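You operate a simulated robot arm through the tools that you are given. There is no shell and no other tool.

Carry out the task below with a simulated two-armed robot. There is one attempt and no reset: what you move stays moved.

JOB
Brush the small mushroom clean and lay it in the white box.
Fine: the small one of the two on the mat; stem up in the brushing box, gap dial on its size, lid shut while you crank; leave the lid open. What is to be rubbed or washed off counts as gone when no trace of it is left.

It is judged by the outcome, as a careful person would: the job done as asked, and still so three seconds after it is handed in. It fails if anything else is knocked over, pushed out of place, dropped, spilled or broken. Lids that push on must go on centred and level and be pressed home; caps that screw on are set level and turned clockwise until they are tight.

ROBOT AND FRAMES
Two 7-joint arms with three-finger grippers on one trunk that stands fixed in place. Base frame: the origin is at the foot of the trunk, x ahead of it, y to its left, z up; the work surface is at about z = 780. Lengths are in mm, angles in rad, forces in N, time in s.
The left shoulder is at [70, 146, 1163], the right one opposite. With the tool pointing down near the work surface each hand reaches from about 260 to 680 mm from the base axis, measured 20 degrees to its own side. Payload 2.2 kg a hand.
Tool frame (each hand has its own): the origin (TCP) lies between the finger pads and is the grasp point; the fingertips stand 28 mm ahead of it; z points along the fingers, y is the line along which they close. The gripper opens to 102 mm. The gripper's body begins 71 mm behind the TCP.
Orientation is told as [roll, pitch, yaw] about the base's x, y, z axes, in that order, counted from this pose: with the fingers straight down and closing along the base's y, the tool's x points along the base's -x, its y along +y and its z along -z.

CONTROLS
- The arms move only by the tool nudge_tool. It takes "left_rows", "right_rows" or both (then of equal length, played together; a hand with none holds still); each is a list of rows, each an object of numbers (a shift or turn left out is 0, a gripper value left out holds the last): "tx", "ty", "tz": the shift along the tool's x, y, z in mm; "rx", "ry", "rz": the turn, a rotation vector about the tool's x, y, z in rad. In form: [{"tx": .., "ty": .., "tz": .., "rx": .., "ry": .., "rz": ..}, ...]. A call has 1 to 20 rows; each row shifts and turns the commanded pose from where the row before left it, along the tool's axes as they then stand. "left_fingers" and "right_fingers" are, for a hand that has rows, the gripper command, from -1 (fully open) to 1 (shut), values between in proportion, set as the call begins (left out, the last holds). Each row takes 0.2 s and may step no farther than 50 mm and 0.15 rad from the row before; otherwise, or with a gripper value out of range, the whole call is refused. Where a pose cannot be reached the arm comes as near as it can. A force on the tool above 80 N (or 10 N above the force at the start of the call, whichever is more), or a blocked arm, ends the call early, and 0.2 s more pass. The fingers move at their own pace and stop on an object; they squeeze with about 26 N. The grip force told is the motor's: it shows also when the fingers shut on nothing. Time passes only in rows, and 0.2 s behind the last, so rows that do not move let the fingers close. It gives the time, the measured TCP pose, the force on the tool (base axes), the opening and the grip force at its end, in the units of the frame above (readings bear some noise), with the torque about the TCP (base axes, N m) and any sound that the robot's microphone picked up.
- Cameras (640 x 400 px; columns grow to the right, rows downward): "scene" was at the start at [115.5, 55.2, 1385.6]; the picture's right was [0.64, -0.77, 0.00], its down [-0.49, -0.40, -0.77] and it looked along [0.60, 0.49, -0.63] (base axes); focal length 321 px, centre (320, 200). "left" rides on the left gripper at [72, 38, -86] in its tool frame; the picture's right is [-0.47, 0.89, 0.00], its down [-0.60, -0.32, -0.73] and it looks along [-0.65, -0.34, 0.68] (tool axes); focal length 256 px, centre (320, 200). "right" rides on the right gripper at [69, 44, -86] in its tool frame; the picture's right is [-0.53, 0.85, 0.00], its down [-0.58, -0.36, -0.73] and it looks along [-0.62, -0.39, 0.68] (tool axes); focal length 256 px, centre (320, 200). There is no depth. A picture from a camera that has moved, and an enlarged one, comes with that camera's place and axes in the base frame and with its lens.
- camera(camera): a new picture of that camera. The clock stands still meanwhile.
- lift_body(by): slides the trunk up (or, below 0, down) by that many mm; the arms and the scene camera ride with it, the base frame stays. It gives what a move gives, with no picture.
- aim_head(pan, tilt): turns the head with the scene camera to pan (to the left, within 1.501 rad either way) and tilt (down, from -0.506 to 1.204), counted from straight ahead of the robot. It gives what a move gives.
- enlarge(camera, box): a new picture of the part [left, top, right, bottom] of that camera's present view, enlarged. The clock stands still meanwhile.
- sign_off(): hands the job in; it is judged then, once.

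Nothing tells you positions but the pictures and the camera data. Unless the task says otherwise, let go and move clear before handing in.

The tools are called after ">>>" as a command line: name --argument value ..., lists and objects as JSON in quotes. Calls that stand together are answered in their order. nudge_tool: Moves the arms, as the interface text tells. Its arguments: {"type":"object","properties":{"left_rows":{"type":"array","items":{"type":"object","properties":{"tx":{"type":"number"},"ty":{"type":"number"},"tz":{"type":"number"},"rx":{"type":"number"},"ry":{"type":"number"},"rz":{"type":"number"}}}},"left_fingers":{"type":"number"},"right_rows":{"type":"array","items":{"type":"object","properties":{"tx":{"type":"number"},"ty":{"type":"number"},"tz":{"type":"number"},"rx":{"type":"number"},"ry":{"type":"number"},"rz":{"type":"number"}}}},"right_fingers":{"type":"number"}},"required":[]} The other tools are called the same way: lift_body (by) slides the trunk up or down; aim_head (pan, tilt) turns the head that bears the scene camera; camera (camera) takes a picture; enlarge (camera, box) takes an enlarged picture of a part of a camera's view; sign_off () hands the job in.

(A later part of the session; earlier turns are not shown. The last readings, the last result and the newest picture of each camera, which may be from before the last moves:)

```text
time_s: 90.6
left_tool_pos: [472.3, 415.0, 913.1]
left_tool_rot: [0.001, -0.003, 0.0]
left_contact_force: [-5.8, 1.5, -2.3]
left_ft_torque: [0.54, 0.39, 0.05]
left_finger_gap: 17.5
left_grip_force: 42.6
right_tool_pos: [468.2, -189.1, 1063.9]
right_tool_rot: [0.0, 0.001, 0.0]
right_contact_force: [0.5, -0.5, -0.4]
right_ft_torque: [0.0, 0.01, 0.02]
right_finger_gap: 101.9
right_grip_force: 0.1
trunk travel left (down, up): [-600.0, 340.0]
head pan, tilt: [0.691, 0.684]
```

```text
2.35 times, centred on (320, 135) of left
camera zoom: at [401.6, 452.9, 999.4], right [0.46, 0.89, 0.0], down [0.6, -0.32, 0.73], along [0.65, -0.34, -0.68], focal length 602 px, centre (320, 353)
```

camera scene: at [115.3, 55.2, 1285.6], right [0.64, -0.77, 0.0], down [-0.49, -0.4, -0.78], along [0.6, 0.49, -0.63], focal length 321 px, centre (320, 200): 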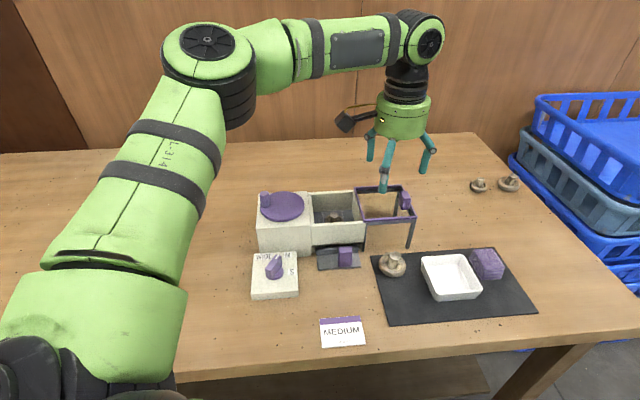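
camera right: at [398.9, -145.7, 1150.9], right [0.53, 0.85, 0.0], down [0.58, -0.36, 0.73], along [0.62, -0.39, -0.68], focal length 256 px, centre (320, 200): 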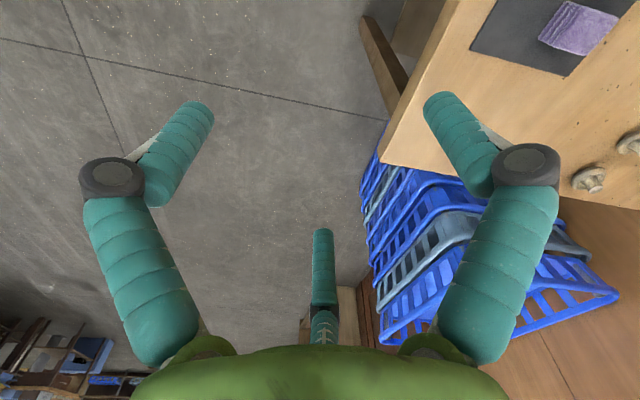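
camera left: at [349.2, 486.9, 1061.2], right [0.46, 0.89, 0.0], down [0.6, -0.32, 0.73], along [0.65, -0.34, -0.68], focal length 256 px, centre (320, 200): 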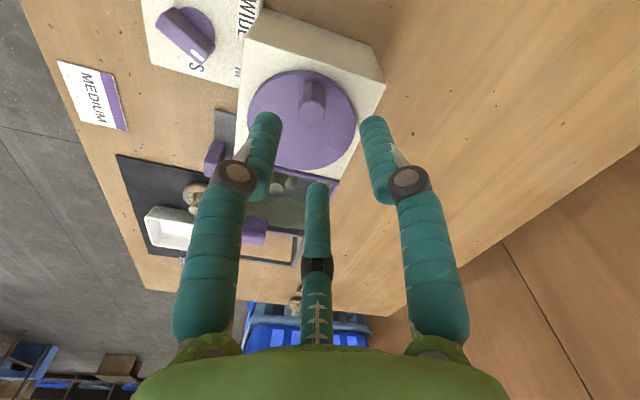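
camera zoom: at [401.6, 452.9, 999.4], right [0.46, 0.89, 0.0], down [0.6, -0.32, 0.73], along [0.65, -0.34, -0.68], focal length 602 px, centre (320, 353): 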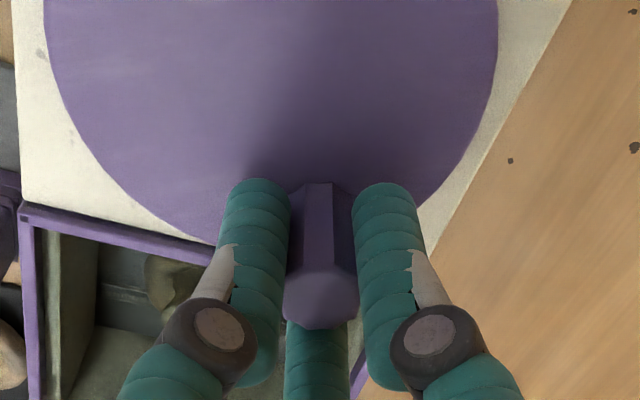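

It follows now. I'll continue around for the rest of the turn.

>>> nudge_tool --left_rows '[{"tx": 4.14, "ty": -9.29}, {"tx": 6.8, "ty": -7.56}, {"tx": 8.81, "ty": -5.08}, {"tx": 9.95, "ty": -2.11}, {"tx": 10.11, "ty": 1.06}]'

>>> enlarge --camera "scene" --box '[230, 120, 410, 250]'

>>> enlarge --camera "left" --box '[200, 50, 440, 220]'

```text
time_s: 91.8
left_tool_pos: [432.7, 390.7, 913.4]
left_tool_rot: [-0.004, -0.003, 0.002]
left_contact_force: [-2.2, -7.8, -2.6]
left_ft_torque: [-0.66, -0.55, 0.01]
left_finger_gap: 17.1
left_grip_force: 43.2
right_tool_pos: [467.2, -188.5, 1064.1]
right_tool_rot: [-0.001, -0.001, 0.0]
right_contact_force: [-0.5, 0.4, 0.7]
right_ft_torque: [-0.02, -0.01, 0.02]
right_finger_gap: 101.9
right_grip_force: 0.1
trunk travel left (down, up): [-600.0, 340.0]
head pan, tilt: [0.691, 0.684]
```

```text
3.08 times, centred on (320, 185) of scene
camera zoom: at [114.8, 54.4, 1285.7], right [0.64, -0.77, 0.0], down [-0.49, -0.4, -0.78], along [0.6, 0.49, -0.63], focal length 989 px, centre (320, 246)
```

zoom: 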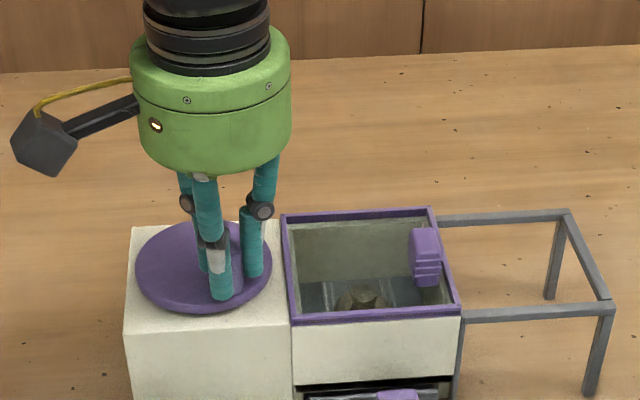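

```text
2.35 times, centred on (320, 135) of left
camera zoom: at [361.5, 428.7, 999.2], right [0.46, 0.89, 0.0], down [0.6, -0.31, 0.73], along [0.65, -0.34, -0.68], focal length 602 px, centre (320, 353)
```

zoom: 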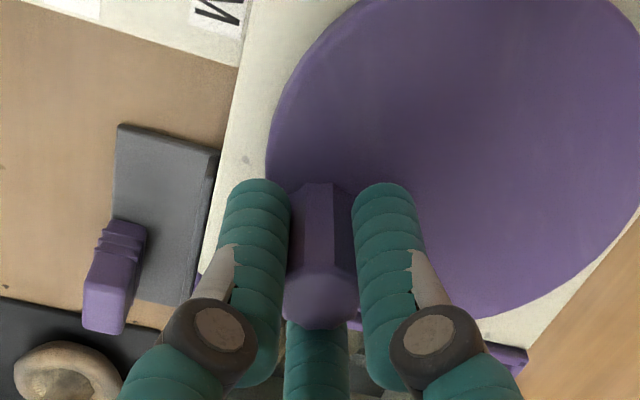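

>>> nudge_tool --left_rows '[{"tx": 9.29, "ty": 4.14}, {"tx": 7.56, "ty": 6.8}, {"tx": 5.08, "ty": 8.81}, {"tx": 2.11, "ty": 9.95}, {"tx": -1.06, "ty": 10.11}, {"tx": -4.14, "ty": 9.29}, {"tx": -6.8, "ty": 7.56}, {"tx": -8.81, "ty": 5.08}, {"tx": -9.95, "ty": 2.11}, {"tx": -10.11, "ty": -1.06}]'

>>> enlarge --camera "scene" --box '[230, 120, 410, 250]'

>>> enlarge --camera "left" --box '[200, 50, 440, 220]'

```text
time_s: 94.0
left_tool_pos: [450.5, 451.3, 912.9]
left_tool_rot: [-0.005, 0.002, 0.0]
left_contact_force: [-2.6, -11.1, -4.8]
left_ft_torque: [-0.45, -0.14, -0.03]
left_finger_gap: 16.9
left_grip_force: 42.1
right_tool_pos: [468.1, -189.8, 1063.0]
right_tool_rot: [0.002, 0.0, -0.002]
right_contact_force: [-0.1, 0.2, 1.1]
right_ft_torque: [-0.03, 0.01, 0.01]
right_finger_gap: 102.0
right_grip_force: 0.1
trunk travel left (down, up): [-600.0, 340.0]
head pan, tilt: [0.691, 0.684]
```

```text
3.08 times, centred on (320, 185) of scene
camera zoom: at [115.5, 53.2, 1285.6], right [0.64, -0.77, 0.0], down [-0.49, -0.4, -0.78], along [0.6, 0.49, -0.63], focal length 989 px, centre (320, 246)
```

zoom: 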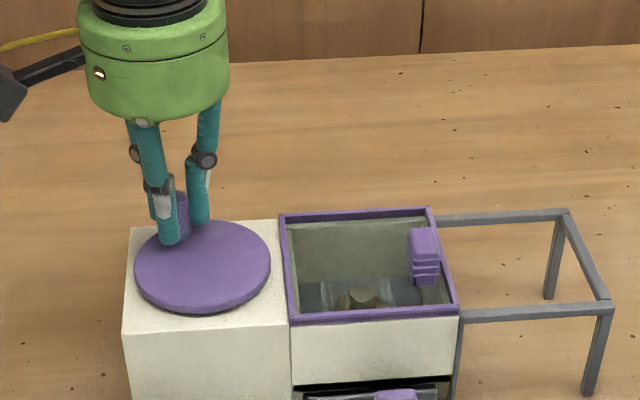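

```text
2.35 times, centred on (320, 135) of left
camera zoom: at [378.7, 490.4, 999.4], right [0.46, 0.89, 0.0], down [0.6, -0.31, 0.73], along [0.65, -0.34, -0.68], focal length 602 px, centre (320, 353)
```

zoom: 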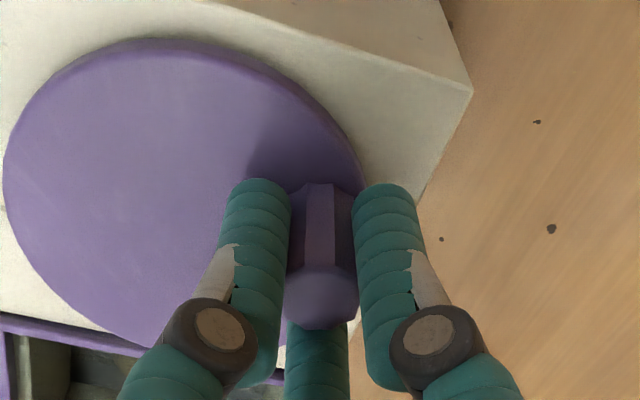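

One full turn is done. I'll check the mushroom through the lid window for any change.

>>> enlarge --camera "scene" --box '[305, 170, 365, 215]'

```text
8.89 times, centred on (335, 192) of scene
camera zoom: at [115.5, 53.2, 1285.6], right [0.64, -0.77, 0.0], down [-0.49, -0.4, -0.78], along [0.6, 0.49, -0.63], focal length 2857 px, centre (187, 267)
```

zoom: 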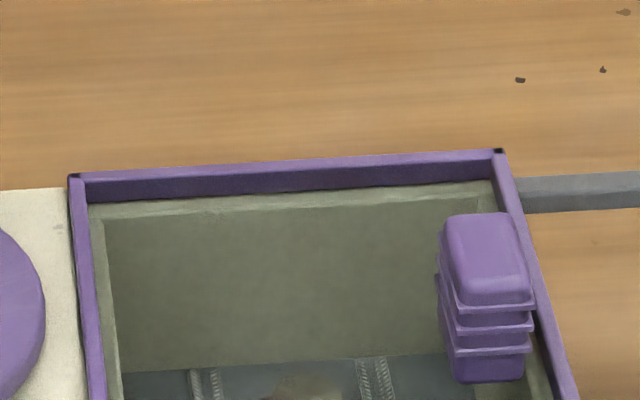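

>>> enlarge --camera "scene" --box '[310, 190, 360, 228]'

>>> nudge_tool --left_rows '[{"tx": -9.29, "ty": -4.14}, {"tx": -7.56, "ty": -6.8}, {"tx": -5.08, "ty": -8.81}, {"tx": -2.11, "ty": -9.95}, {"tx": 1.06, "ty": -10.11}, {"tx": 4.14, "ty": -9.29}, {"tx": 6.8, "ty": -7.56}, {"tx": 8.81, "ty": -5.08}, {"tx": 9.95, "ty": -2.11}, {"tx": 10.11, "ty": 1.06}, {"tx": 9.29, "ty": 4.14}, {"tx": 7.56, "ty": 6.8}, {"tx": 5.08, "ty": 8.81}, {"tx": 2.11, "ty": 9.95}, {"tx": -1.06, "ty": 10.11}, {"tx": -4.14, "ty": 9.29}, {"tx": -6.8, "ty": 7.56}, {"tx": -8.81, "ty": 5.08}, {"tx": -9.95, "ty": 2.11}, {"tx": -10.11, "ty": -1.06}]'

>>> enlarge --camera "scene" --box '[310, 190, 360, 228]'

>>> enlarge --camera "scene" --box '[230, 120, 410, 250]'

```text
10.53 times, centred on (335, 209) of scene
camera zoom: at [115.5, 53.2, 1285.6], right [0.64, -0.77, 0.0], down [-0.49, -0.4, -0.78], along [0.6, 0.49, -0.63], focal length 3383 px, centre (162, 105)
```

zoom: 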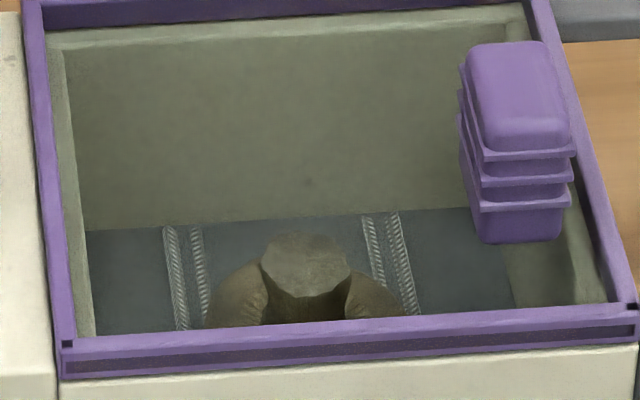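

```text
time_s: 98.2
left_tool_pos: [449.7, 451.8, 912.6]
left_tool_rot: [-0.002, 0.001, -0.001]
left_contact_force: [-2.7, -9.5, -1.6]
left_ft_torque: [-0.56, -0.01, 0.0]
left_finger_gap: 16.8
left_grip_force: 42.9
right_tool_pos: [467.4, -189.2, 1062.5]
right_tool_rot: [0.001, 0.0, -0.001]
right_contact_force: [-0.3, -1.1, 0.1]
right_ft_torque: [0.01, 0.0, 0.0]
right_finger_gap: 102.0
right_grip_force: 0.0
trunk travel left (down, up): [-600.0, 340.0]
head pan, tilt: [0.691, 0.684]
```

```text
10.53 times, centred on (335, 209) of scene
camera zoom: at [115.3, 53.2, 1285.7], right [0.64, -0.77, 0.0], down [-0.49, -0.4, -0.78], along [0.6, 0.49, -0.63], focal length 3383 px, centre (162, 105)
```

zoom: 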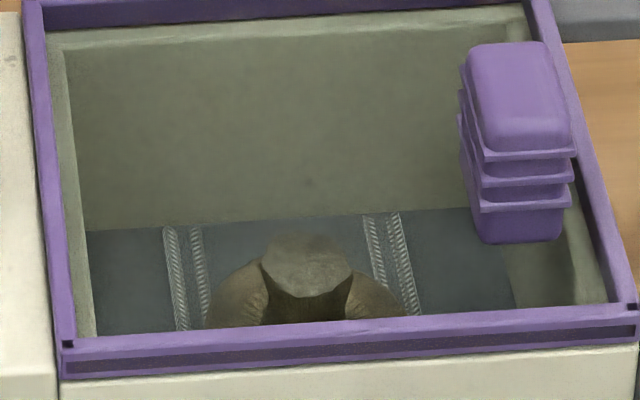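

```text
3.08 times, centred on (320, 185) of scene
camera zoom: at [115.3, 53.2, 1285.7], right [0.64, -0.77, 0.0], down [-0.49, -0.4, -0.78], along [0.6, 0.49, -0.63], focal length 989 px, centre (320, 246)
```

zoom: 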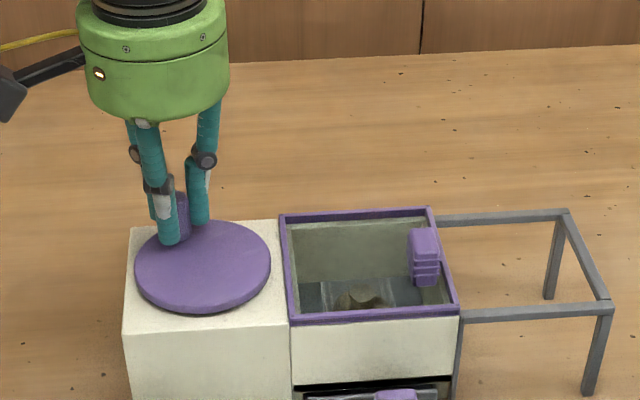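

No visible change yet, but the tinted lid makes it hard to judge. I'll crank more full turns and compare.

>>> nudge_tool --left_rows '[{"tx": -9.29, "ty": -4.14}, {"tx": -7.56, "ty": -6.8}, {"tx": -5.08, "ty": -8.81}, {"tx": -2.11, "ty": -9.95}, {"tx": 1.06, "ty": -10.11}, {"tx": 4.14, "ty": -9.29}, {"tx": 6.8, "ty": -7.56}, {"tx": 8.81, "ty": -5.08}, {"tx": 9.95, "ty": -2.11}, {"tx": 10.11, "ty": 1.06}, {"tx": 9.29, "ty": 4.14}, {"tx": 7.56, "ty": 6.8}, {"tx": 5.08, "ty": 8.81}, {"tx": 2.11, "ty": 9.95}, {"tx": -1.06, "ty": 10.11}, {"tx": -4.14, "ty": 9.29}, {"tx": -6.8, "ty": 7.56}, {"tx": -8.81, "ty": 5.08}, {"tx": -9.95, "ty": 2.11}, {"tx": -10.11, "ty": -1.06}]'

>>> nudge_tool --left_rows '[{"tx": -9.29, "ty": -4.14}, {"tx": -7.56, "ty": -6.8}, {"tx": -5.08, "ty": -8.81}, {"tx": -2.11, "ty": -9.95}, {"tx": 1.06, "ty": -10.11}, {"tx": 4.14, "ty": -9.29}, {"tx": 6.8, "ty": -7.56}, {"tx": 8.81, "ty": -5.08}, {"tx": 9.95, "ty": -2.11}, {"tx": 10.11, "ty": 1.06}, {"tx": 9.29, "ty": 4.14}, {"tx": 7.56, "ty": 6.8}, {"tx": 5.08, "ty": 8.81}, {"tx": 2.11, "ty": 9.95}, {"tx": -1.06, "ty": 10.11}, {"tx": -4.14, "ty": 9.29}, {"tx": -6.8, "ty": 7.56}, {"tx": -8.81, "ty": 5.08}, {"tx": -9.95, "ty": 2.11}, {"tx": -10.11, "ty": -1.06}]'

>>> enlarge --camera "scene" --box '[310, 190, 360, 228]'

>>> enlarge --camera "scene" --box '[230, 120, 410, 250]'

```text
time_s: 102.4
left_tool_pos: [448.5, 452.1, 912.5]
left_tool_rot: [-0.003, 0.0, 0.0]
left_contact_force: [-2.8, -10.5, -3.6]
left_ft_torque: [-0.58, 0.01, 0.05]
left_finger_gap: 16.8
left_grip_force: 42.5
right_tool_pos: [468.4, -190.4, 1063.6]
right_tool_rot: [0.003, -0.002, -0.001]
right_contact_force: [-0.1, 0.1, -0.8]
right_ft_torque: [-0.02, 0.02, 0.01]
right_finger_gap: 101.9
right_grip_force: 0.1
trunk travel left (down, up): [-600.0, 340.0]
head pan, tilt: [0.691, 0.684]
```

```text
time_s: 106.6
left_tool_pos: [450.4, 451.9, 913.0]
left_tool_rot: [-0.005, 0.002, -0.001]
left_contact_force: [-3.1, -11.8, -2.7]
left_ft_torque: [-0.76, 0.06, -0.03]
left_finger_gap: 16.6
left_grip_force: 42.2
right_tool_pos: [467.3, -190.7, 1063.7]
right_tool_rot: [0.001, 0.001, 0.0]
right_contact_force: [0.4, 0.4, -0.6]
right_ft_torque: [-0.01, -0.02, 0.02]
right_finger_gap: 101.8
right_grip_force: 0.1
trunk travel left (down, up): [-600.0, 340.0]
head pan, tilt: [0.691, 0.684]
```

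```text
10.53 times, centred on (335, 209) of scene
camera zoom: at [115.4, 53.1, 1285.7], right [0.64, -0.77, 0.0], down [-0.49, -0.4, -0.78], along [0.6, 0.49, -0.63], focal length 3383 px, centre (162, 105)
```

zoom: 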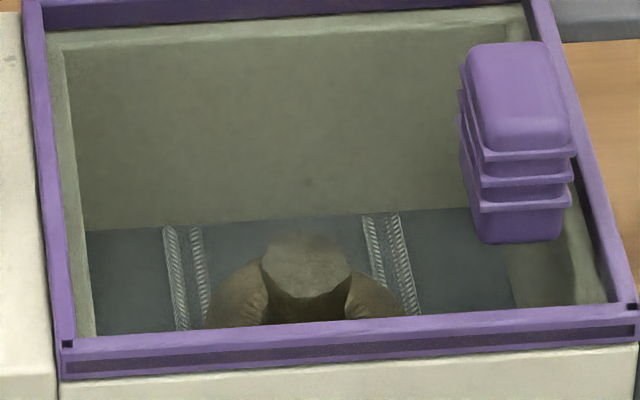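

```text
3.08 times, centred on (320, 185) of scene
camera zoom: at [115.4, 53.1, 1285.7], right [0.64, -0.77, 0.0], down [-0.49, -0.4, -0.78], along [0.6, 0.49, -0.63], focal length 989 px, centre (320, 246)
```

zoom: 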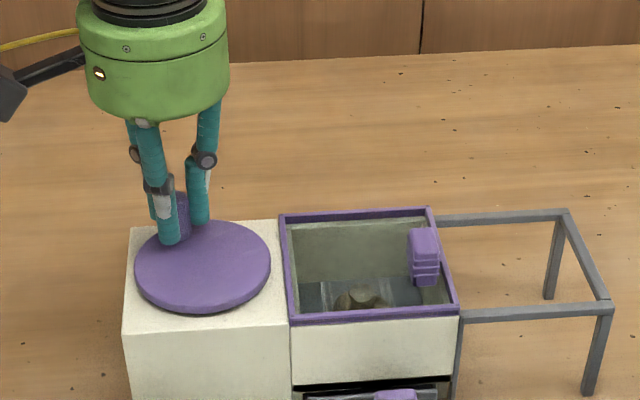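

Four clockwise turns and the mushroom looks the same. I'll release the peg and look straight down through the window with the hand camera.

>>> nudge_tool --left_rows '[{"tz": 0}, {"tz": 0}, {"tz": -20}, {"tz": -25}, {"tz": -25}, {"tz": 0}]' --left_fingers 0.118

>>> camera --camera "left"

```text
time_s: 108.0
left_tool_pos: [450.4, 454.4, 982.8]
left_tool_rot: [-0.001, -0.003, -0.001]
left_contact_force: [0.0, 0.3, 0.2]
left_ft_torque: [-0.01, 0.01, 0.03]
left_finger_gap: 44.9
left_grip_force: 0.0
right_tool_pos: [468.2, -188.8, 1062.0]
right_tool_rot: [0.0, 0.0, 0.001]
right_contact_force: [-0.5, 0.1, 0.1]
right_ft_torque: [0.02, 0.01, 0.03]
right_finger_gap: 102.2
right_grip_force: 0.1
trunk travel left (down, up): [-600.0, 340.0]
head pan, tilt: [0.691, 0.684]
```

```text
taken
camera left: at [378.8, 492.8, 1069.4], right [0.46, 0.89, 0.0], down [0.6, -0.32, 0.73], along [0.65, -0.34, -0.68], focal length 256 px, centre (320, 200)
```

left: 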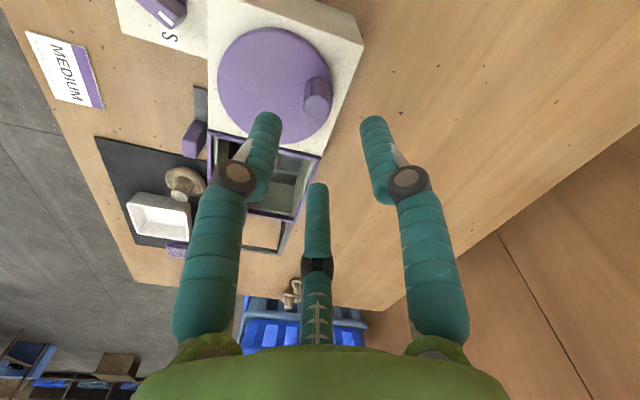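

>>> nudge_tool --left_rows '[{"tx": -7.5, "ty": -29.8}, {"tx": -7.5, "ty": -29.8}, {"tx": -7.5, "ty": -29.8}, {"tz": 0}, {"tz": 0}]' --left_fingers -1

>>> enlarge --camera "left" --box '[220, 30, 420, 170]'

>>> enlarge --camera "left" --box '[280, 60, 360, 130]'

```text
time_s: 109.2
left_tool_pos: [474.0, 364.5, 982.8]
left_tool_rot: [-0.001, 0.0, 0.0]
left_contact_force: [0.1, -0.1, 0.3]
left_ft_torque: [-0.02, 0.01, 0.0]
left_finger_gap: 102.2
left_grip_force: 0.0
right_tool_pos: [468.1, -187.5, 1063.9]
right_tool_rot: [0.0, -0.001, 0.0]
right_contact_force: [-0.4, -0.6, -0.3]
right_ft_torque: [0.0, -0.03, 0.01]
right_finger_gap: 102.1
right_grip_force: 0.2
trunk travel left (down, up): [-600.0, 340.0]
head pan, tilt: [0.691, 0.684]
```

```text
2.86 times, centred on (320, 100) of left
camera zoom: at [401.6, 402.5, 1069.0], right [0.46, 0.89, 0.0], down [0.6, -0.32, 0.73], along [0.65, -0.34, -0.68], focal length 731 px, centre (320, 486)
```

zoom: 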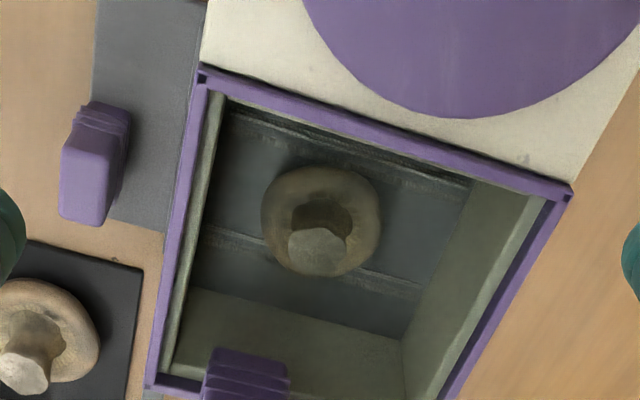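

```text
5.71 times, centred on (320, 95) of left
camera zoom: at [401.6, 402.5, 1069.0], right [0.46, 0.89, 0.0], down [0.6, -0.32, 0.73], along [0.65, -0.34, -0.68], focal length 1463 px, centre (320, 800)
```

zoom: 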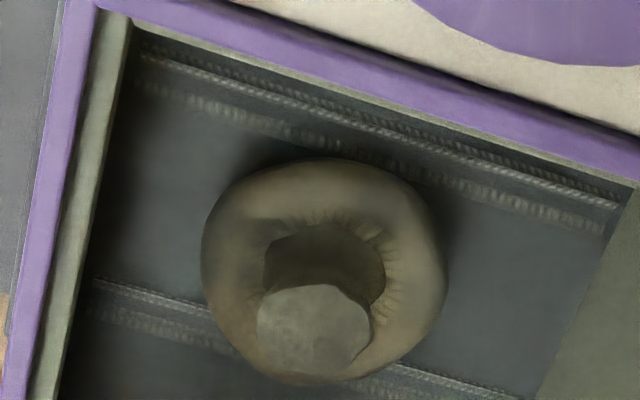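

I see two brush strips under the tinted window with the mushroom between them, but no clear change. Before judging the M setting I'll give it more turns, so I'm going back to the peg and gripping it again.

>>> nudge_tool --left_rows '[{"tx": 7.8, "ty": 29.5}, {"tx": 7.8, "ty": 29.5}, {"tx": 7.8, "ty": 29.5}, {"tz": 20}, {"tz": 20}, {"tz": 20}, {"tz": 10}, {"tz": 0}]' --left_fingers 0.118

>>> nudge_tool --left_rows '[{"tz": 0}, {"tz": 0}, {"tz": 0}]' --left_fingers 0.8

>>> enlarge --camera "left" --box '[200, 50, 440, 220]'

```text
time_s: 111.0
left_tool_pos: [449.6, 453.6, 913.0]
left_tool_rot: [-0.002, -0.002, 0.0]
left_contact_force: [-0.1, -0.1, 0.0]
left_ft_torque: [0.0, 0.0, -0.01]
left_finger_gap: 44.9
left_grip_force: 0.1
right_tool_pos: [468.4, -186.6, 1063.6]
right_tool_rot: [0.001, 0.0, 0.0]
right_contact_force: [0.0, 0.3, -0.4]
right_ft_torque: [0.04, 0.0, 0.01]
right_finger_gap: 102.2
right_grip_force: 0.1
trunk travel left (down, up): [-600.0, 340.0]
head pan, tilt: [0.691, 0.684]
```

```text
time_s: 111.8
left_tool_pos: [449.6, 453.2, 912.2]
left_tool_rot: [-0.001, -0.001, -0.001]
left_contact_force: [0.6, -1.7, -0.8]
left_ft_torque: [-0.03, -0.03, 0.01]
left_finger_gap: 18.6
left_grip_force: 6.1
right_tool_pos: [467.8, -188.1, 1062.6]
right_tool_rot: [0.002, 0.0, 0.0]
right_contact_force: [0.5, 0.1, -0.2]
right_ft_torque: [0.0, -0.01, 0.01]
right_finger_gap: 102.2
right_grip_force: 0.0
trunk travel left (down, up): [-600.0, 340.0]
head pan, tilt: [0.691, 0.684]
```

```text
2.35 times, centred on (320, 135) of left
camera zoom: at [378.1, 491.6, 998.8], right [0.46, 0.89, 0.0], down [0.6, -0.32, 0.73], along [0.65, -0.34, -0.68], focal length 602 px, centre (320, 353)
```

zoom: 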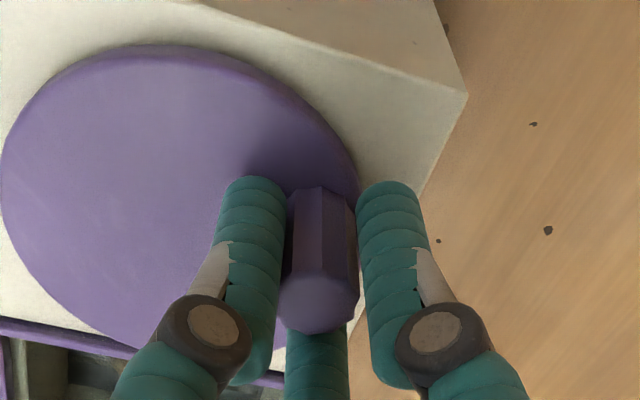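

Gripped again. I'll try two turns counter-clockwise in case the direction matters, then compare.

>>> nudge_tool --left_rows '[{"tx": 10.11, "ty": 1.06}, {"tx": 9.95, "ty": -2.11}, {"tx": 8.81, "ty": -5.08}, {"tx": 6.8, "ty": -7.56}, {"tx": 4.14, "ty": -9.29}, {"tx": 1.06, "ty": -10.11}, {"tx": -2.11, "ty": -9.95}, {"tx": -5.08, "ty": -8.81}, {"tx": -7.56, "ty": -6.8}, {"tx": -9.29, "ty": -4.14}, {"tx": -10.11, "ty": -1.06}, {"tx": -9.95, "ty": 2.11}, {"tx": -8.81, "ty": 5.08}, {"tx": -6.8, "ty": 7.56}, {"tx": -4.14, "ty": 9.29}, {"tx": -1.06, "ty": 10.11}, {"tx": 2.11, "ty": 9.95}, {"tx": 5.08, "ty": 8.81}, {"tx": 7.56, "ty": 6.8}, {"tx": 9.29, "ty": 4.14}]'

>>> enlarge --camera "scene" --box '[310, 190, 360, 228]'

>>> enlarge --camera "left" --box '[200, 50, 440, 220]'

```text
time_s: 116.0
left_tool_pos: [448.9, 450.6, 911.9]
left_tool_rot: [-0.003, -0.001, 0.0]
left_contact_force: [-3.0, -8.8, -7.4]
left_ft_torque: [-0.34, 0.0, -0.01]
left_finger_gap: 16.9
left_grip_force: 41.9
right_tool_pos: [468.4, -188.9, 1063.6]
right_tool_rot: [0.0, -0.002, -0.002]
right_contact_force: [0.4, 0.1, -0.5]
right_ft_torque: [-0.02, -0.02, -0.04]
right_finger_gap: 102.1
right_grip_force: 0.1
trunk travel left (down, up): [-600.0, 340.0]
head pan, tilt: [0.691, 0.684]
```

```text
10.53 times, centred on (335, 209) of scene
camera zoom: at [115.9, 54.7, 1285.5], right [0.64, -0.77, 0.0], down [-0.49, -0.4, -0.77], along [0.6, 0.49, -0.63], focal length 3383 px, centre (162, 105)
```

zoom: 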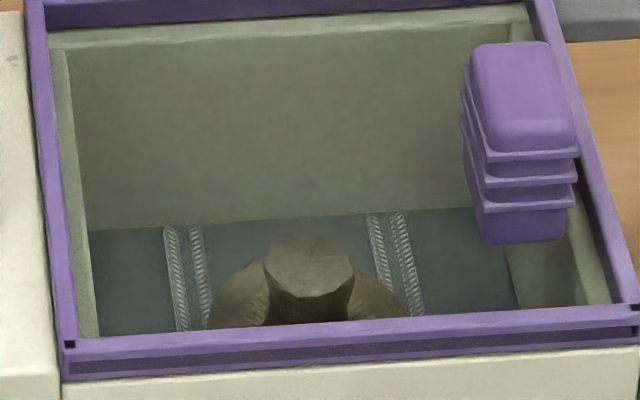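

```text
2.35 times, centred on (320, 135) of left
camera zoom: at [377.9, 490.7, 998.8], right [0.47, 0.89, 0.0], down [0.6, -0.31, 0.73], along [0.65, -0.34, -0.68], focal length 602 px, centre (320, 353)
```

zoom: 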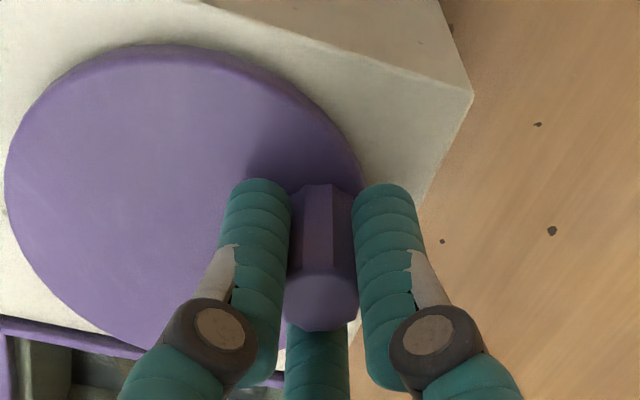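

Still no change in either direction. I'll release the crank, open the lid and inspect the mushroom directly before deciding on the setting. First I'll bring the open hand to the inner side of the lid handle.

>>> nudge_tool --left_rows '[{"tz": 0}, {"tz": 0}, {"tz": -20}, {"tz": -25}, {"tz": -25}, {"tz": 0}]' --left_fingers 0.118

>>> nudge_tool --left_rows '[{"rz": 0.131}, {"rz": 0.131}, {"tx": -13.7, "ty": -25.8}, {"tx": -13.7, "ty": -25.8}, {"tx": -13.7, "ty": -25.8}, {"tz": 0}, {"tz": 0}]' --left_fingers -1

>>> camera --camera "left"

>>> enlarge --camera "scene" --box '[240, 110, 420, 240]'

```text
time_s: 117.4
left_tool_pos: [450.0, 453.0, 981.5]
left_tool_rot: [-0.003, -0.002, 0.001]
left_contact_force: [0.8, -0.5, 1.4]
left_ft_torque: [0.01, 0.02, 0.04]
left_finger_gap: 45.1
left_grip_force: 0.0
right_tool_pos: [468.8, -188.3, 1062.5]
right_tool_rot: [-0.001, 0.001, -0.001]
right_contact_force: [0.5, -0.1, -0.6]
right_ft_torque: [0.0, 0.01, -0.01]
right_finger_gap: 101.8
right_grip_force: 0.0
trunk travel left (down, up): [-600.0, 340.0]
head pan, tilt: [0.691, 0.684]
```

```text
time_s: 119.0
left_tool_pos: [470.4, 367.1, 983.7]
left_tool_rot: [-0.003, -0.002, -0.261]
left_contact_force: [0.7, 0.7, 0.0]
left_ft_torque: [-0.01, 0.02, 0.03]
left_finger_gap: 102.1
left_grip_force: 0.0
right_tool_pos: [468.1, -187.7, 1063.5]
right_tool_rot: [0.0, 0.0, 0.0]
right_contact_force: [-0.6, 0.1, 0.1]
right_ft_torque: [-0.02, 0.01, 0.01]
right_finger_gap: 102.2
right_grip_force: 0.0
trunk travel left (down, up): [-600.0, 340.0]
head pan, tilt: [0.691, 0.684]
```

```text
taken
camera left: at [410.4, 423.4, 1069.5], right [0.68, 0.73, 0.0], down [0.5, -0.46, 0.73], along [0.54, -0.5, -0.68], focal length 256 px, centre (320, 200)
```

left: 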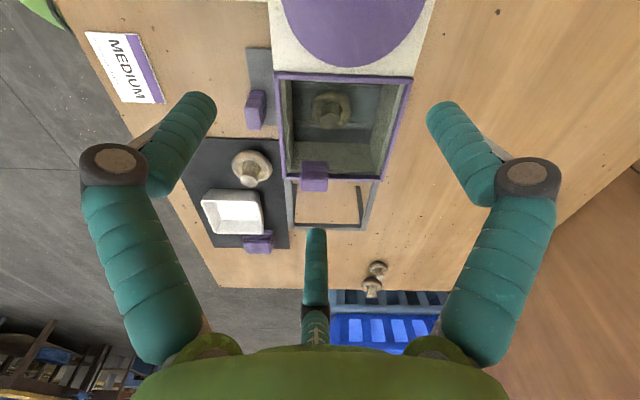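

```text
3.08 times, centred on (330, 175) of scene
camera zoom: at [115.6, 55.0, 1285.6], right [0.64, -0.77, 0.0], down [-0.49, -0.4, -0.77], along [0.6, 0.49, -0.63], focal length 989 px, centre (289, 277)
```

zoom: 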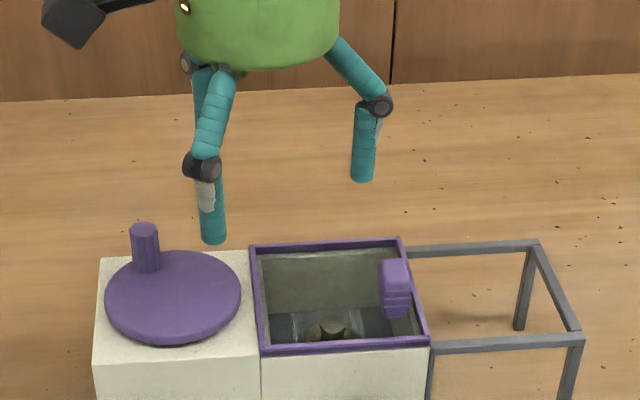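

>>> nudge_tool --left_rows '[{"tx": 3.5, "ty": 2}, {"tz": 25}, {"tz": 25}, {"tz": 20}, {"tz": 0}]'

>>> enlarge --camera "scene" --box '[240, 110, 420, 240]'

>>> enlarge --camera "left" --box '[220, 80, 420, 250]'

```text
time_s: 120.2
left_tool_pos: [467.4, 370.7, 913.3]
left_tool_rot: [0.001, -0.002, -0.262]
left_contact_force: [0.0, 0.0, -0.5]
left_ft_torque: [-0.03, 0.0, 0.01]
left_finger_gap: 101.9
left_grip_force: 0.0
right_tool_pos: [467.8, -189.1, 1061.9]
right_tool_rot: [0.001, 0.0, 0.001]
right_contact_force: [-0.5, -0.1, 0.3]
right_ft_torque: [0.04, -0.04, 0.02]
right_finger_gap: 102.0
right_grip_force: 0.0
trunk travel left (down, up): [-600.0, 340.0]
head pan, tilt: [0.691, 0.684]
```

```text
3.08 times, centred on (330, 175) of scene
camera zoom: at [115.4, 55.1, 1285.6], right [0.64, -0.77, 0.0], down [-0.49, -0.4, -0.78], along [0.6, 0.49, -0.63], focal length 989 px, centre (289, 277)
```

zoom: 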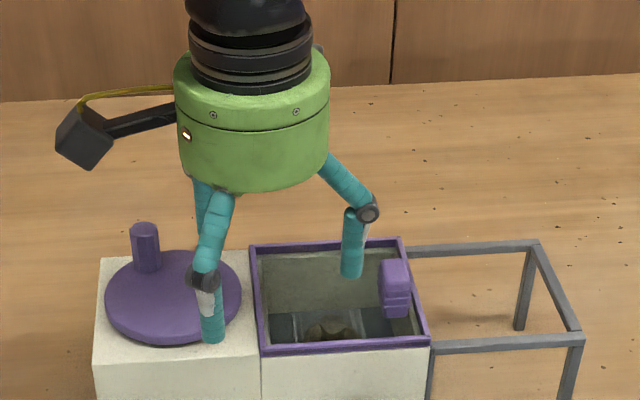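

```text
2.35 times, centred on (320, 165) of left
camera zoom: at [407.4, 425.9, 999.0], right [0.68, 0.73, 0.0], down [0.5, -0.46, 0.73], along [0.54, -0.5, -0.68], focal length 602 px, centre (320, 282)
```

zoom: 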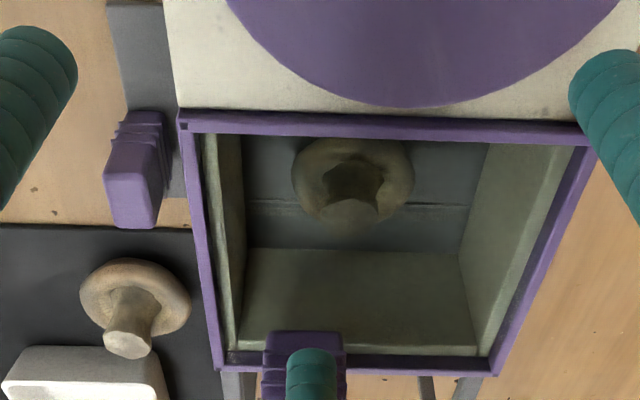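

The finger is on the inner side of the handle. I'll go down and push the lid open.

>>> nudge_tool --left_rows '[{"tz": 9}, {"tz": 8}, {"tx": -6, "ty": -3.5}, {"tx": -6, "ty": -3.5}, {"tx": -7.8, "ty": -4.5}, {"tx": -7.8, "ty": -4.5}, {"tz": 0}]'

>>> enlarge --camera "scene" --box '[240, 110, 440, 250]'

```text
time_s: 121.8
left_tool_pos: [489.8, 347.8, 895.7]
left_tool_rot: [-0.002, -0.003, -0.262]
left_contact_force: [0.2, 0.7, 0.1]
left_ft_torque: [-0.05, -0.03, -0.05]
left_finger_gap: 101.7
left_grip_force: 0.1
right_tool_pos: [468.0, -188.6, 1063.7]
right_tool_rot: [0.001, -0.002, 0.0]
right_contact_force: [0.7, 0.6, 0.9]
right_ft_torque: [-0.01, 0.01, 0.02]
right_finger_gap: 101.8
right_grip_force: 0.0
trunk travel left (down, up): [-600.0, 340.0]
head pan, tilt: [0.691, 0.684]
```

```text
2.86 times, centred on (340, 180) of scene
camera zoom: at [115.4, 55.5, 1285.6], right [0.64, -0.77, 0.0], down [-0.49, -0.4, -0.77], along [0.6, 0.49, -0.63], focal length 918 px, centre (263, 257)
```

zoom: 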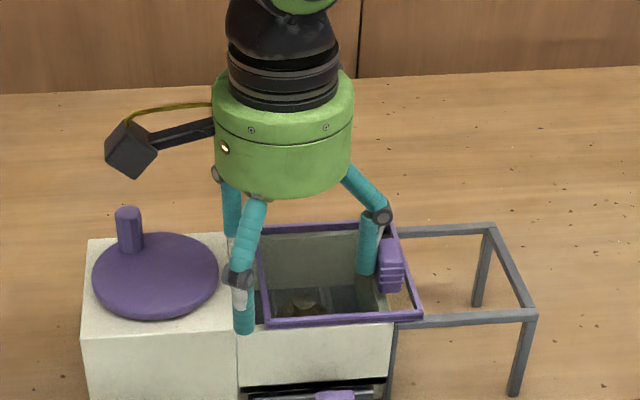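

The lid is sliding open. I'll continue pushing it toward its open end.

>>> nudge_tool --left_rows '[{"tx": -7.8, "ty": -4.5}, {"tx": -7.8, "ty": -4.5}, {"tx": -7.8, "ty": -4.5}, {"tx": -7.8, "ty": -4.5}, {"tx": -7.8, "ty": -4.5}, {"tx": -7.8, "ty": -4.5}, {"tx": -7, "ty": -4}, {"tz": 0}]'

>>> enlarge --camera "scene" --box '[240, 110, 440, 250]'

```text
time_s: 123.6
left_tool_pos: [532.5, 303.8, 895.3]
left_tool_rot: [-0.003, -0.003, -0.262]
left_contact_force: [0.2, 0.8, -0.4]
left_ft_torque: [-0.02, 0.0, 0.01]
left_finger_gap: 101.6
left_grip_force: 0.1
right_tool_pos: [468.3, -187.7, 1062.8]
right_tool_rot: [0.001, -0.002, 0.0]
right_contact_force: [0.0, -1.1, -0.7]
right_ft_torque: [-0.01, -0.03, -0.03]
right_finger_gap: 102.0
right_grip_force: 0.0
trunk travel left (down, up): [-600.0, 340.0]
head pan, tilt: [0.691, 0.684]
```

```text
2.86 times, centred on (340, 180) of scene
camera zoom: at [115.4, 55.4, 1285.6], right [0.64, -0.77, 0.0], down [-0.49, -0.4, -0.77], along [0.6, 0.49, -0.63], focal length 918 px, centre (263, 257)
```

zoom: 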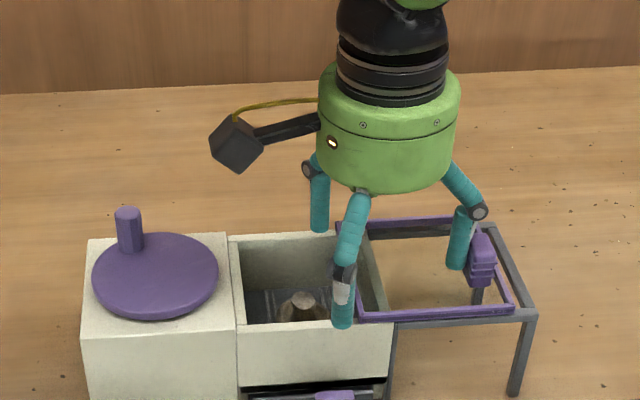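

>>> nudge_tool --left_rows '[{"tx": -5.2, "ty": -3}, {"tx": -5.2, "ty": -3}, {"tz": 0}]'

>>> nudge_tool --left_rows '[{"tx": -2.6, "ty": -1.5}, {"tz": 0}]'

>>> enlarge --camera "scene" --box '[240, 110, 440, 250]'

```text
time_s: 124.4
left_tool_pos: [540.9, 295.4, 895.9]
left_tool_rot: [-0.001, 0.0, -0.261]
left_contact_force: [0.0, -0.3, -1.5]
left_ft_torque: [0.0, 0.02, 0.01]
left_finger_gap: 101.6
left_grip_force: 0.1
right_tool_pos: [467.4, -187.8, 1063.4]
right_tool_rot: [0.001, -0.001, -0.001]
right_contact_force: [-0.5, 0.3, -0.1]
right_ft_torque: [0.03, 0.0, 0.0]
right_finger_gap: 102.0
right_grip_force: 0.0
trunk travel left (down, up): [-600.0, 340.0]
head pan, tilt: [0.691, 0.684]
```

```text
time_s: 125.0
left_tool_pos: [544.7, 293.3, 896.4]
left_tool_rot: [-0.001, -0.003, -0.261]
left_contact_force: [-0.6, 0.7, 0.4]
left_ft_torque: [0.0, -0.02, -0.03]
left_finger_gap: 101.4
left_grip_force: 0.1
right_tool_pos: [467.7, -188.5, 1064.2]
right_tool_rot: [0.001, -0.001, 0.0]
right_contact_force: [0.1, 0.3, -0.1]
right_ft_torque: [-0.01, 0.0, 0.0]
right_finger_gap: 101.9
right_grip_force: 0.0
trunk travel left (down, up): [-600.0, 340.0]
head pan, tilt: [0.691, 0.684]
```

```text
2.86 times, centred on (340, 180) of scene
camera zoom: at [115.4, 55.3, 1285.6], right [0.64, -0.77, 0.0], down [-0.49, -0.4, -0.77], along [0.6, 0.49, -0.63], focal length 918 px, centre (263, 257)
```

zoom: 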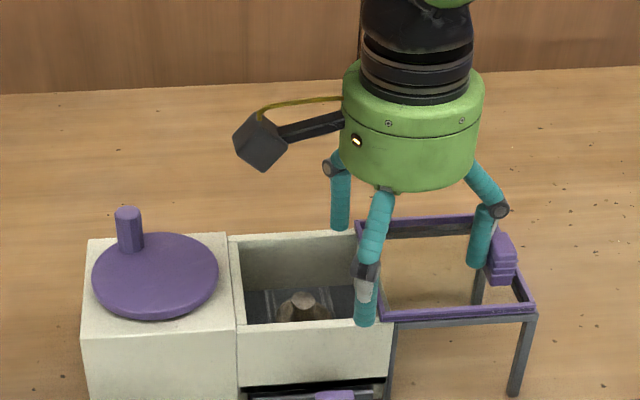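

>>> nudge_tool --left_rows '[{"tx": -1.7, "ty": -1}, {"tz": 0}]'

>>> nudge_tool --left_rows '[{"tx": -1.7, "ty": -1}, {"tz": 0}]'

```text
time_s: 125.6
left_tool_pos: [545.2, 292.2, 896.8]
left_tool_rot: [-0.001, -0.001, -0.26]
left_contact_force: [-1.5, -0.1, -0.1]
left_ft_torque: [0.01, -0.03, -0.02]
left_finger_gap: 101.4
left_grip_force: 0.0
right_tool_pos: [467.9, -188.6, 1063.2]
right_tool_rot: [0.0, 0.001, 0.0]
right_contact_force: [-0.3, -0.3, 0.2]
right_ft_torque: [-0.02, -0.01, 0.0]
right_finger_gap: 102.0
right_grip_force: 0.0
trunk travel left (down, up): [-600.0, 340.0]
head pan, tilt: [0.691, 0.684]
```

```text
time_s: 126.2
left_tool_pos: [545.4, 290.9, 896.0]
left_tool_rot: [-0.001, 0.0, -0.262]
left_contact_force: [-0.4, 0.5, -0.7]
left_ft_torque: [0.0, -0.01, 0.03]
left_finger_gap: 101.5
left_grip_force: 0.0
right_tool_pos: [468.0, -189.0, 1064.6]
right_tool_rot: [0.0, 0.0, 0.001]
right_contact_force: [0.0, 0.1, -0.5]
right_ft_torque: [-0.01, -0.01, 0.01]
right_finger_gap: 102.1
right_grip_force: 0.0
trunk travel left (down, up): [-600.0, 340.0]
head pan, tilt: [0.691, 0.684]
```

>>> nudge_tool --left_rows '[{"tx": -1.7, "ty": -1}, {"tz": 0}]'

>>> nudge_tool --left_rows '[{"tx": 5.2, "ty": 3}, {"tz": -25}, {"tz": -25}, {"tz": -25}, {"tz": 0}]'

>>> enlarge --camera "scene" --box '[240, 130, 420, 250]'

>>> enlarge --camera "scene" --box '[310, 190, 360, 228]'

```text
time_s: 126.8
left_tool_pos: [546.9, 289.5, 895.5]
left_tool_rot: [-0.001, -0.002, -0.262]
left_contact_force: [-0.1, 2.9, 0.3]
left_ft_torque: [-0.03, -0.01, 0.06]
left_finger_gap: 101.0
left_grip_force: 0.1
right_tool_pos: [467.6, -186.6, 1063.6]
right_tool_rot: [0.0, -0.002, 0.001]
right_contact_force: [-0.4, 0.4, -0.2]
right_ft_torque: [-0.01, 0.02, 0.0]
right_finger_gap: 102.4
right_grip_force: 0.1
trunk travel left (down, up): [-600.0, 340.0]
head pan, tilt: [0.691, 0.684]
```

```text
time_s: 128.0
left_tool_pos: [543.1, 295.0, 971.7]
left_tool_rot: [-0.003, -0.003, -0.262]
left_contact_force: [0.4, 0.2, 0.0]
left_ft_torque: [0.02, -0.01, 0.0]
left_finger_gap: 102.2
left_grip_force: 0.0
right_tool_pos: [468.4, -187.9, 1063.1]
right_tool_rot: [0.0, 0.001, 0.0]
right_contact_force: [0.0, -0.6, 0.4]
right_ft_torque: [0.03, 0.02, -0.03]
right_finger_gap: 102.3
right_grip_force: 0.0
trunk travel left (down, up): [-600.0, 340.0]
head pan, tilt: [0.691, 0.684]
```

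```text
3.33 times, centred on (330, 190) of scene
camera zoom: at [115.9, 55.3, 1285.5], right [0.64, -0.77, 0.0], down [-0.49, -0.4, -0.77], along [0.6, 0.49, -0.63], focal length 1071 px, centre (287, 233)
```

zoom: 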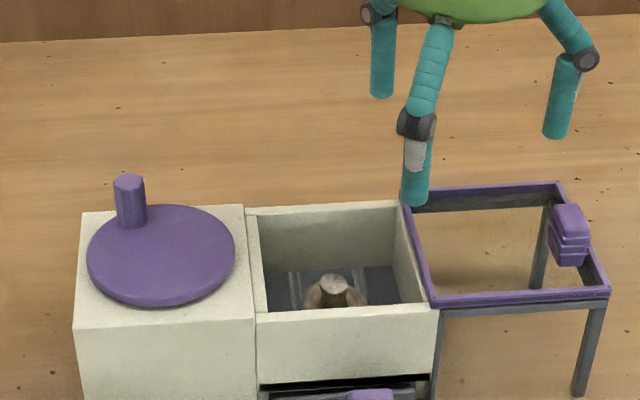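

```text
10.53 times, centred on (335, 209) of scene
camera zoom: at [115.9, 55.3, 1285.5], right [0.64, -0.77, 0.0], down [-0.49, -0.4, -0.77], along [0.6, 0.49, -0.63], focal length 3383 px, centre (162, 105)
```

zoom: 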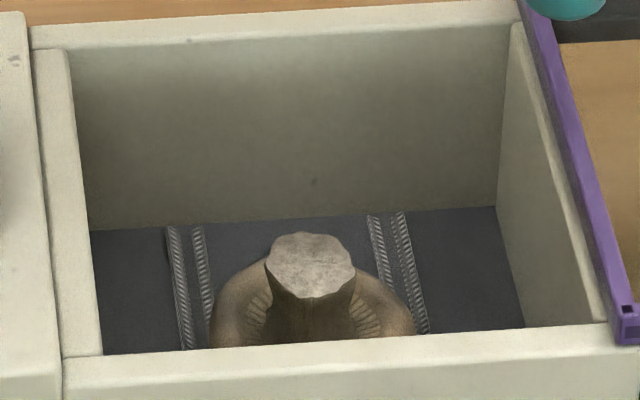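

The lid is open. I'll compare the brushed mushroom with the untouched large one at the same zoom.

>>> enlarge --camera "scene" --box '[370, 245, 420, 283]'

>>> enlarge --camera "scene" --box '[465, 165, 525, 210]'

>>> camera --camera "left"

```text
10.53 times, centred on (395, 264) of scene
camera zoom: at [115.9, 55.3, 1285.5], right [0.64, -0.77, 0.0], down [-0.49, -0.4, -0.77], along [0.6, 0.49, -0.63], focal length 3383 px, centre (-470, -474)
```

zoom: 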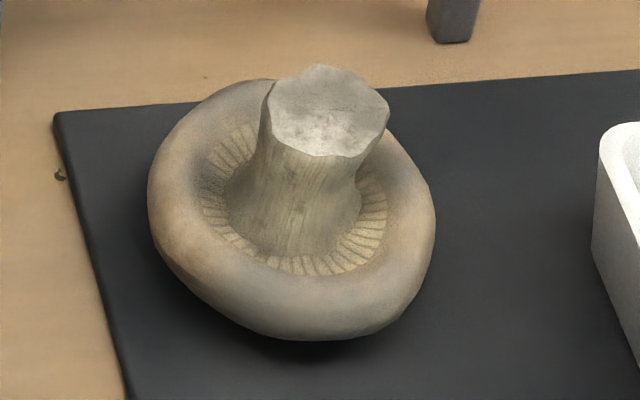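

```text
8.89 times, centred on (495, 188) of scene
camera zoom: at [115.9, 55.3, 1285.5], right [0.64, -0.77, 0.0], down [-0.49, -0.4, -0.77], along [0.6, 0.49, -0.63], focal length 2857 px, centre (-1236, 311)
```

zoom: 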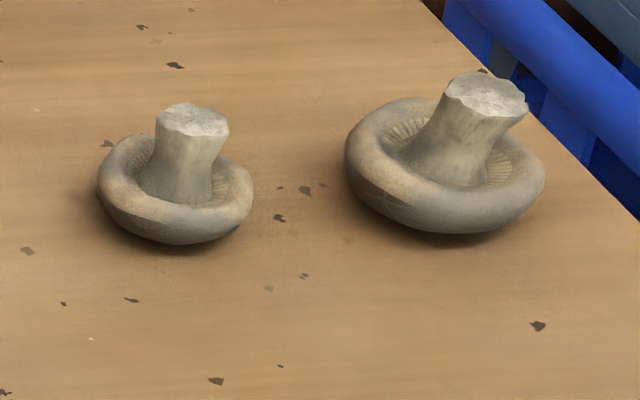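

```text
taken
camera left: at [484.0, 349.5, 1057.6], right [0.68, 0.73, 0.0], down [0.5, -0.46, 0.73], along [0.54, -0.5, -0.68], focal length 256 px, centre (320, 200)
```

left: 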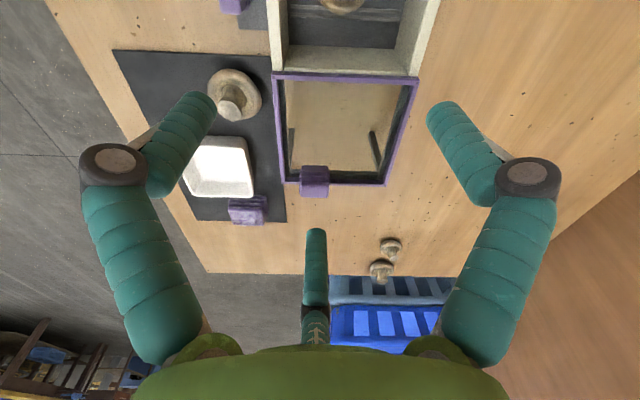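

I can't tell from above, so I'll pick the mushroom up and inspect its outside. First I'm positioning over the well.

>>> nudge_tool --left_rows '[{"tx": 21.3, "ty": 20.2}, {"tx": 21.3, "ty": 20.2}, {"tz": 0}, {"tz": 0}]' --left_fingers 0.294

>>> camera --camera "left"

>>> enlarge --camera "left" --box '[240, 20, 400, 150]'

```text
time_s: 129.0
left_tool_pos: [513.3, 344.4, 972.5]
left_tool_rot: [-0.003, -0.004, -0.263]
left_contact_force: [-0.7, 0.9, -0.9]
left_ft_torque: [0.01, 0.0, -0.04]
left_finger_gap: 35.8
left_grip_force: 0.1
right_tool_pos: [466.5, -187.1, 1063.5]
right_tool_rot: [0.0, 0.0, 0.0]
right_contact_force: [-0.4, -0.2, -0.4]
right_ft_torque: [-0.01, -0.01, 0.0]
right_finger_gap: 101.8
right_grip_force: 0.1
trunk travel left (down, up): [-600.0, 340.0]
head pan, tilt: [0.691, 0.684]
```

```text
taken
camera left: at [453.4, 399.9, 1057.6], right [0.68, 0.73, 0.0], down [0.5, -0.46, 0.73], along [0.54, -0.5, -0.68], focal length 256 px, centre (320, 200)
```

left: 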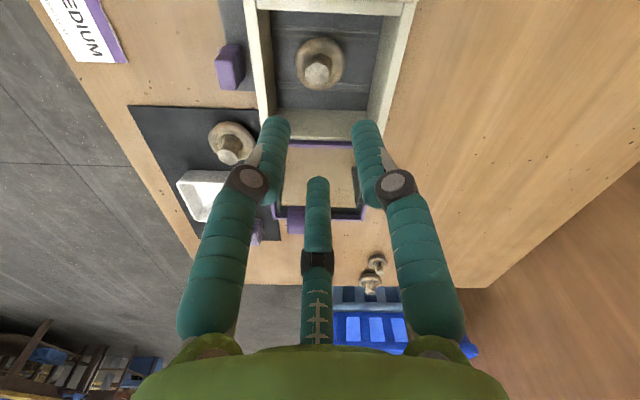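

```text
3.08 times, centred on (320, 85) of left
camera zoom: at [453.4, 399.9, 1057.6], right [0.68, 0.73, 0.0], down [0.5, -0.46, 0.73], along [0.54, -0.5, -0.68], focal length 788 px, centre (320, 554)
```

zoom: 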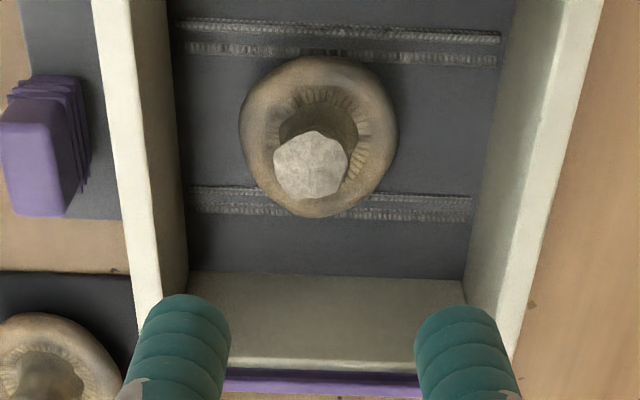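

I can see the two brush strips well, and the stem is near (510, 344). I'll go down and grip the stem to lift it for inspection.

>>> nudge_tool --left_rows '[{"tx": 3, "ty": -1.1}, {"tz": 25}, {"tz": 25}, {"tz": 25}, {"tz": 20}, {"tz": 10}, {"tz": 7}, {"tz": 0}]'

>>> enlarge --camera "left" --box '[200, 50, 440, 220]'

```text
time_s: 130.8
left_tool_pos: [509.7, 342.2, 857.8]
left_tool_rot: [0.0, -0.002, -0.262]
left_contact_force: [-0.8, 0.6, 0.2]
left_ft_torque: [0.05, 0.01, -0.02]
left_finger_gap: 35.9
left_grip_force: 0.1
right_tool_pos: [467.9, -189.1, 1061.4]
right_tool_rot: [-0.001, -0.002, -0.002]
right_contact_force: [-0.2, -0.6, 0.4]
right_ft_torque: [0.0, 0.02, -0.01]
right_finger_gap: 102.2
right_grip_force: 0.1
trunk travel left (down, up): [-600.0, 340.0]
head pan, tilt: [0.691, 0.684]
```

```text
2.35 times, centred on (320, 135) of left
camera zoom: at [450.2, 398.8, 944.7], right [0.68, 0.73, 0.0], down [0.5, -0.46, 0.73], along [0.54, -0.5, -0.68], focal length 602 px, centre (320, 353)
```

zoom: 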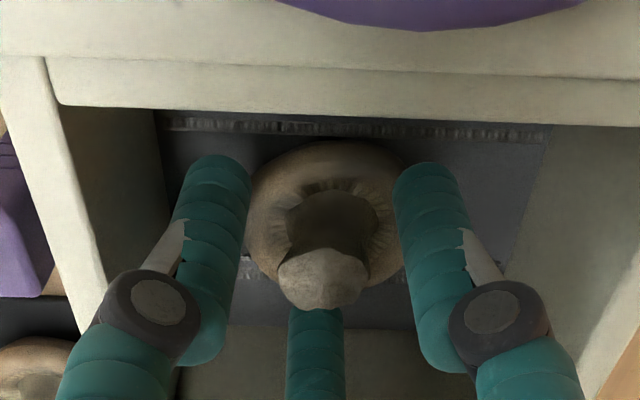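

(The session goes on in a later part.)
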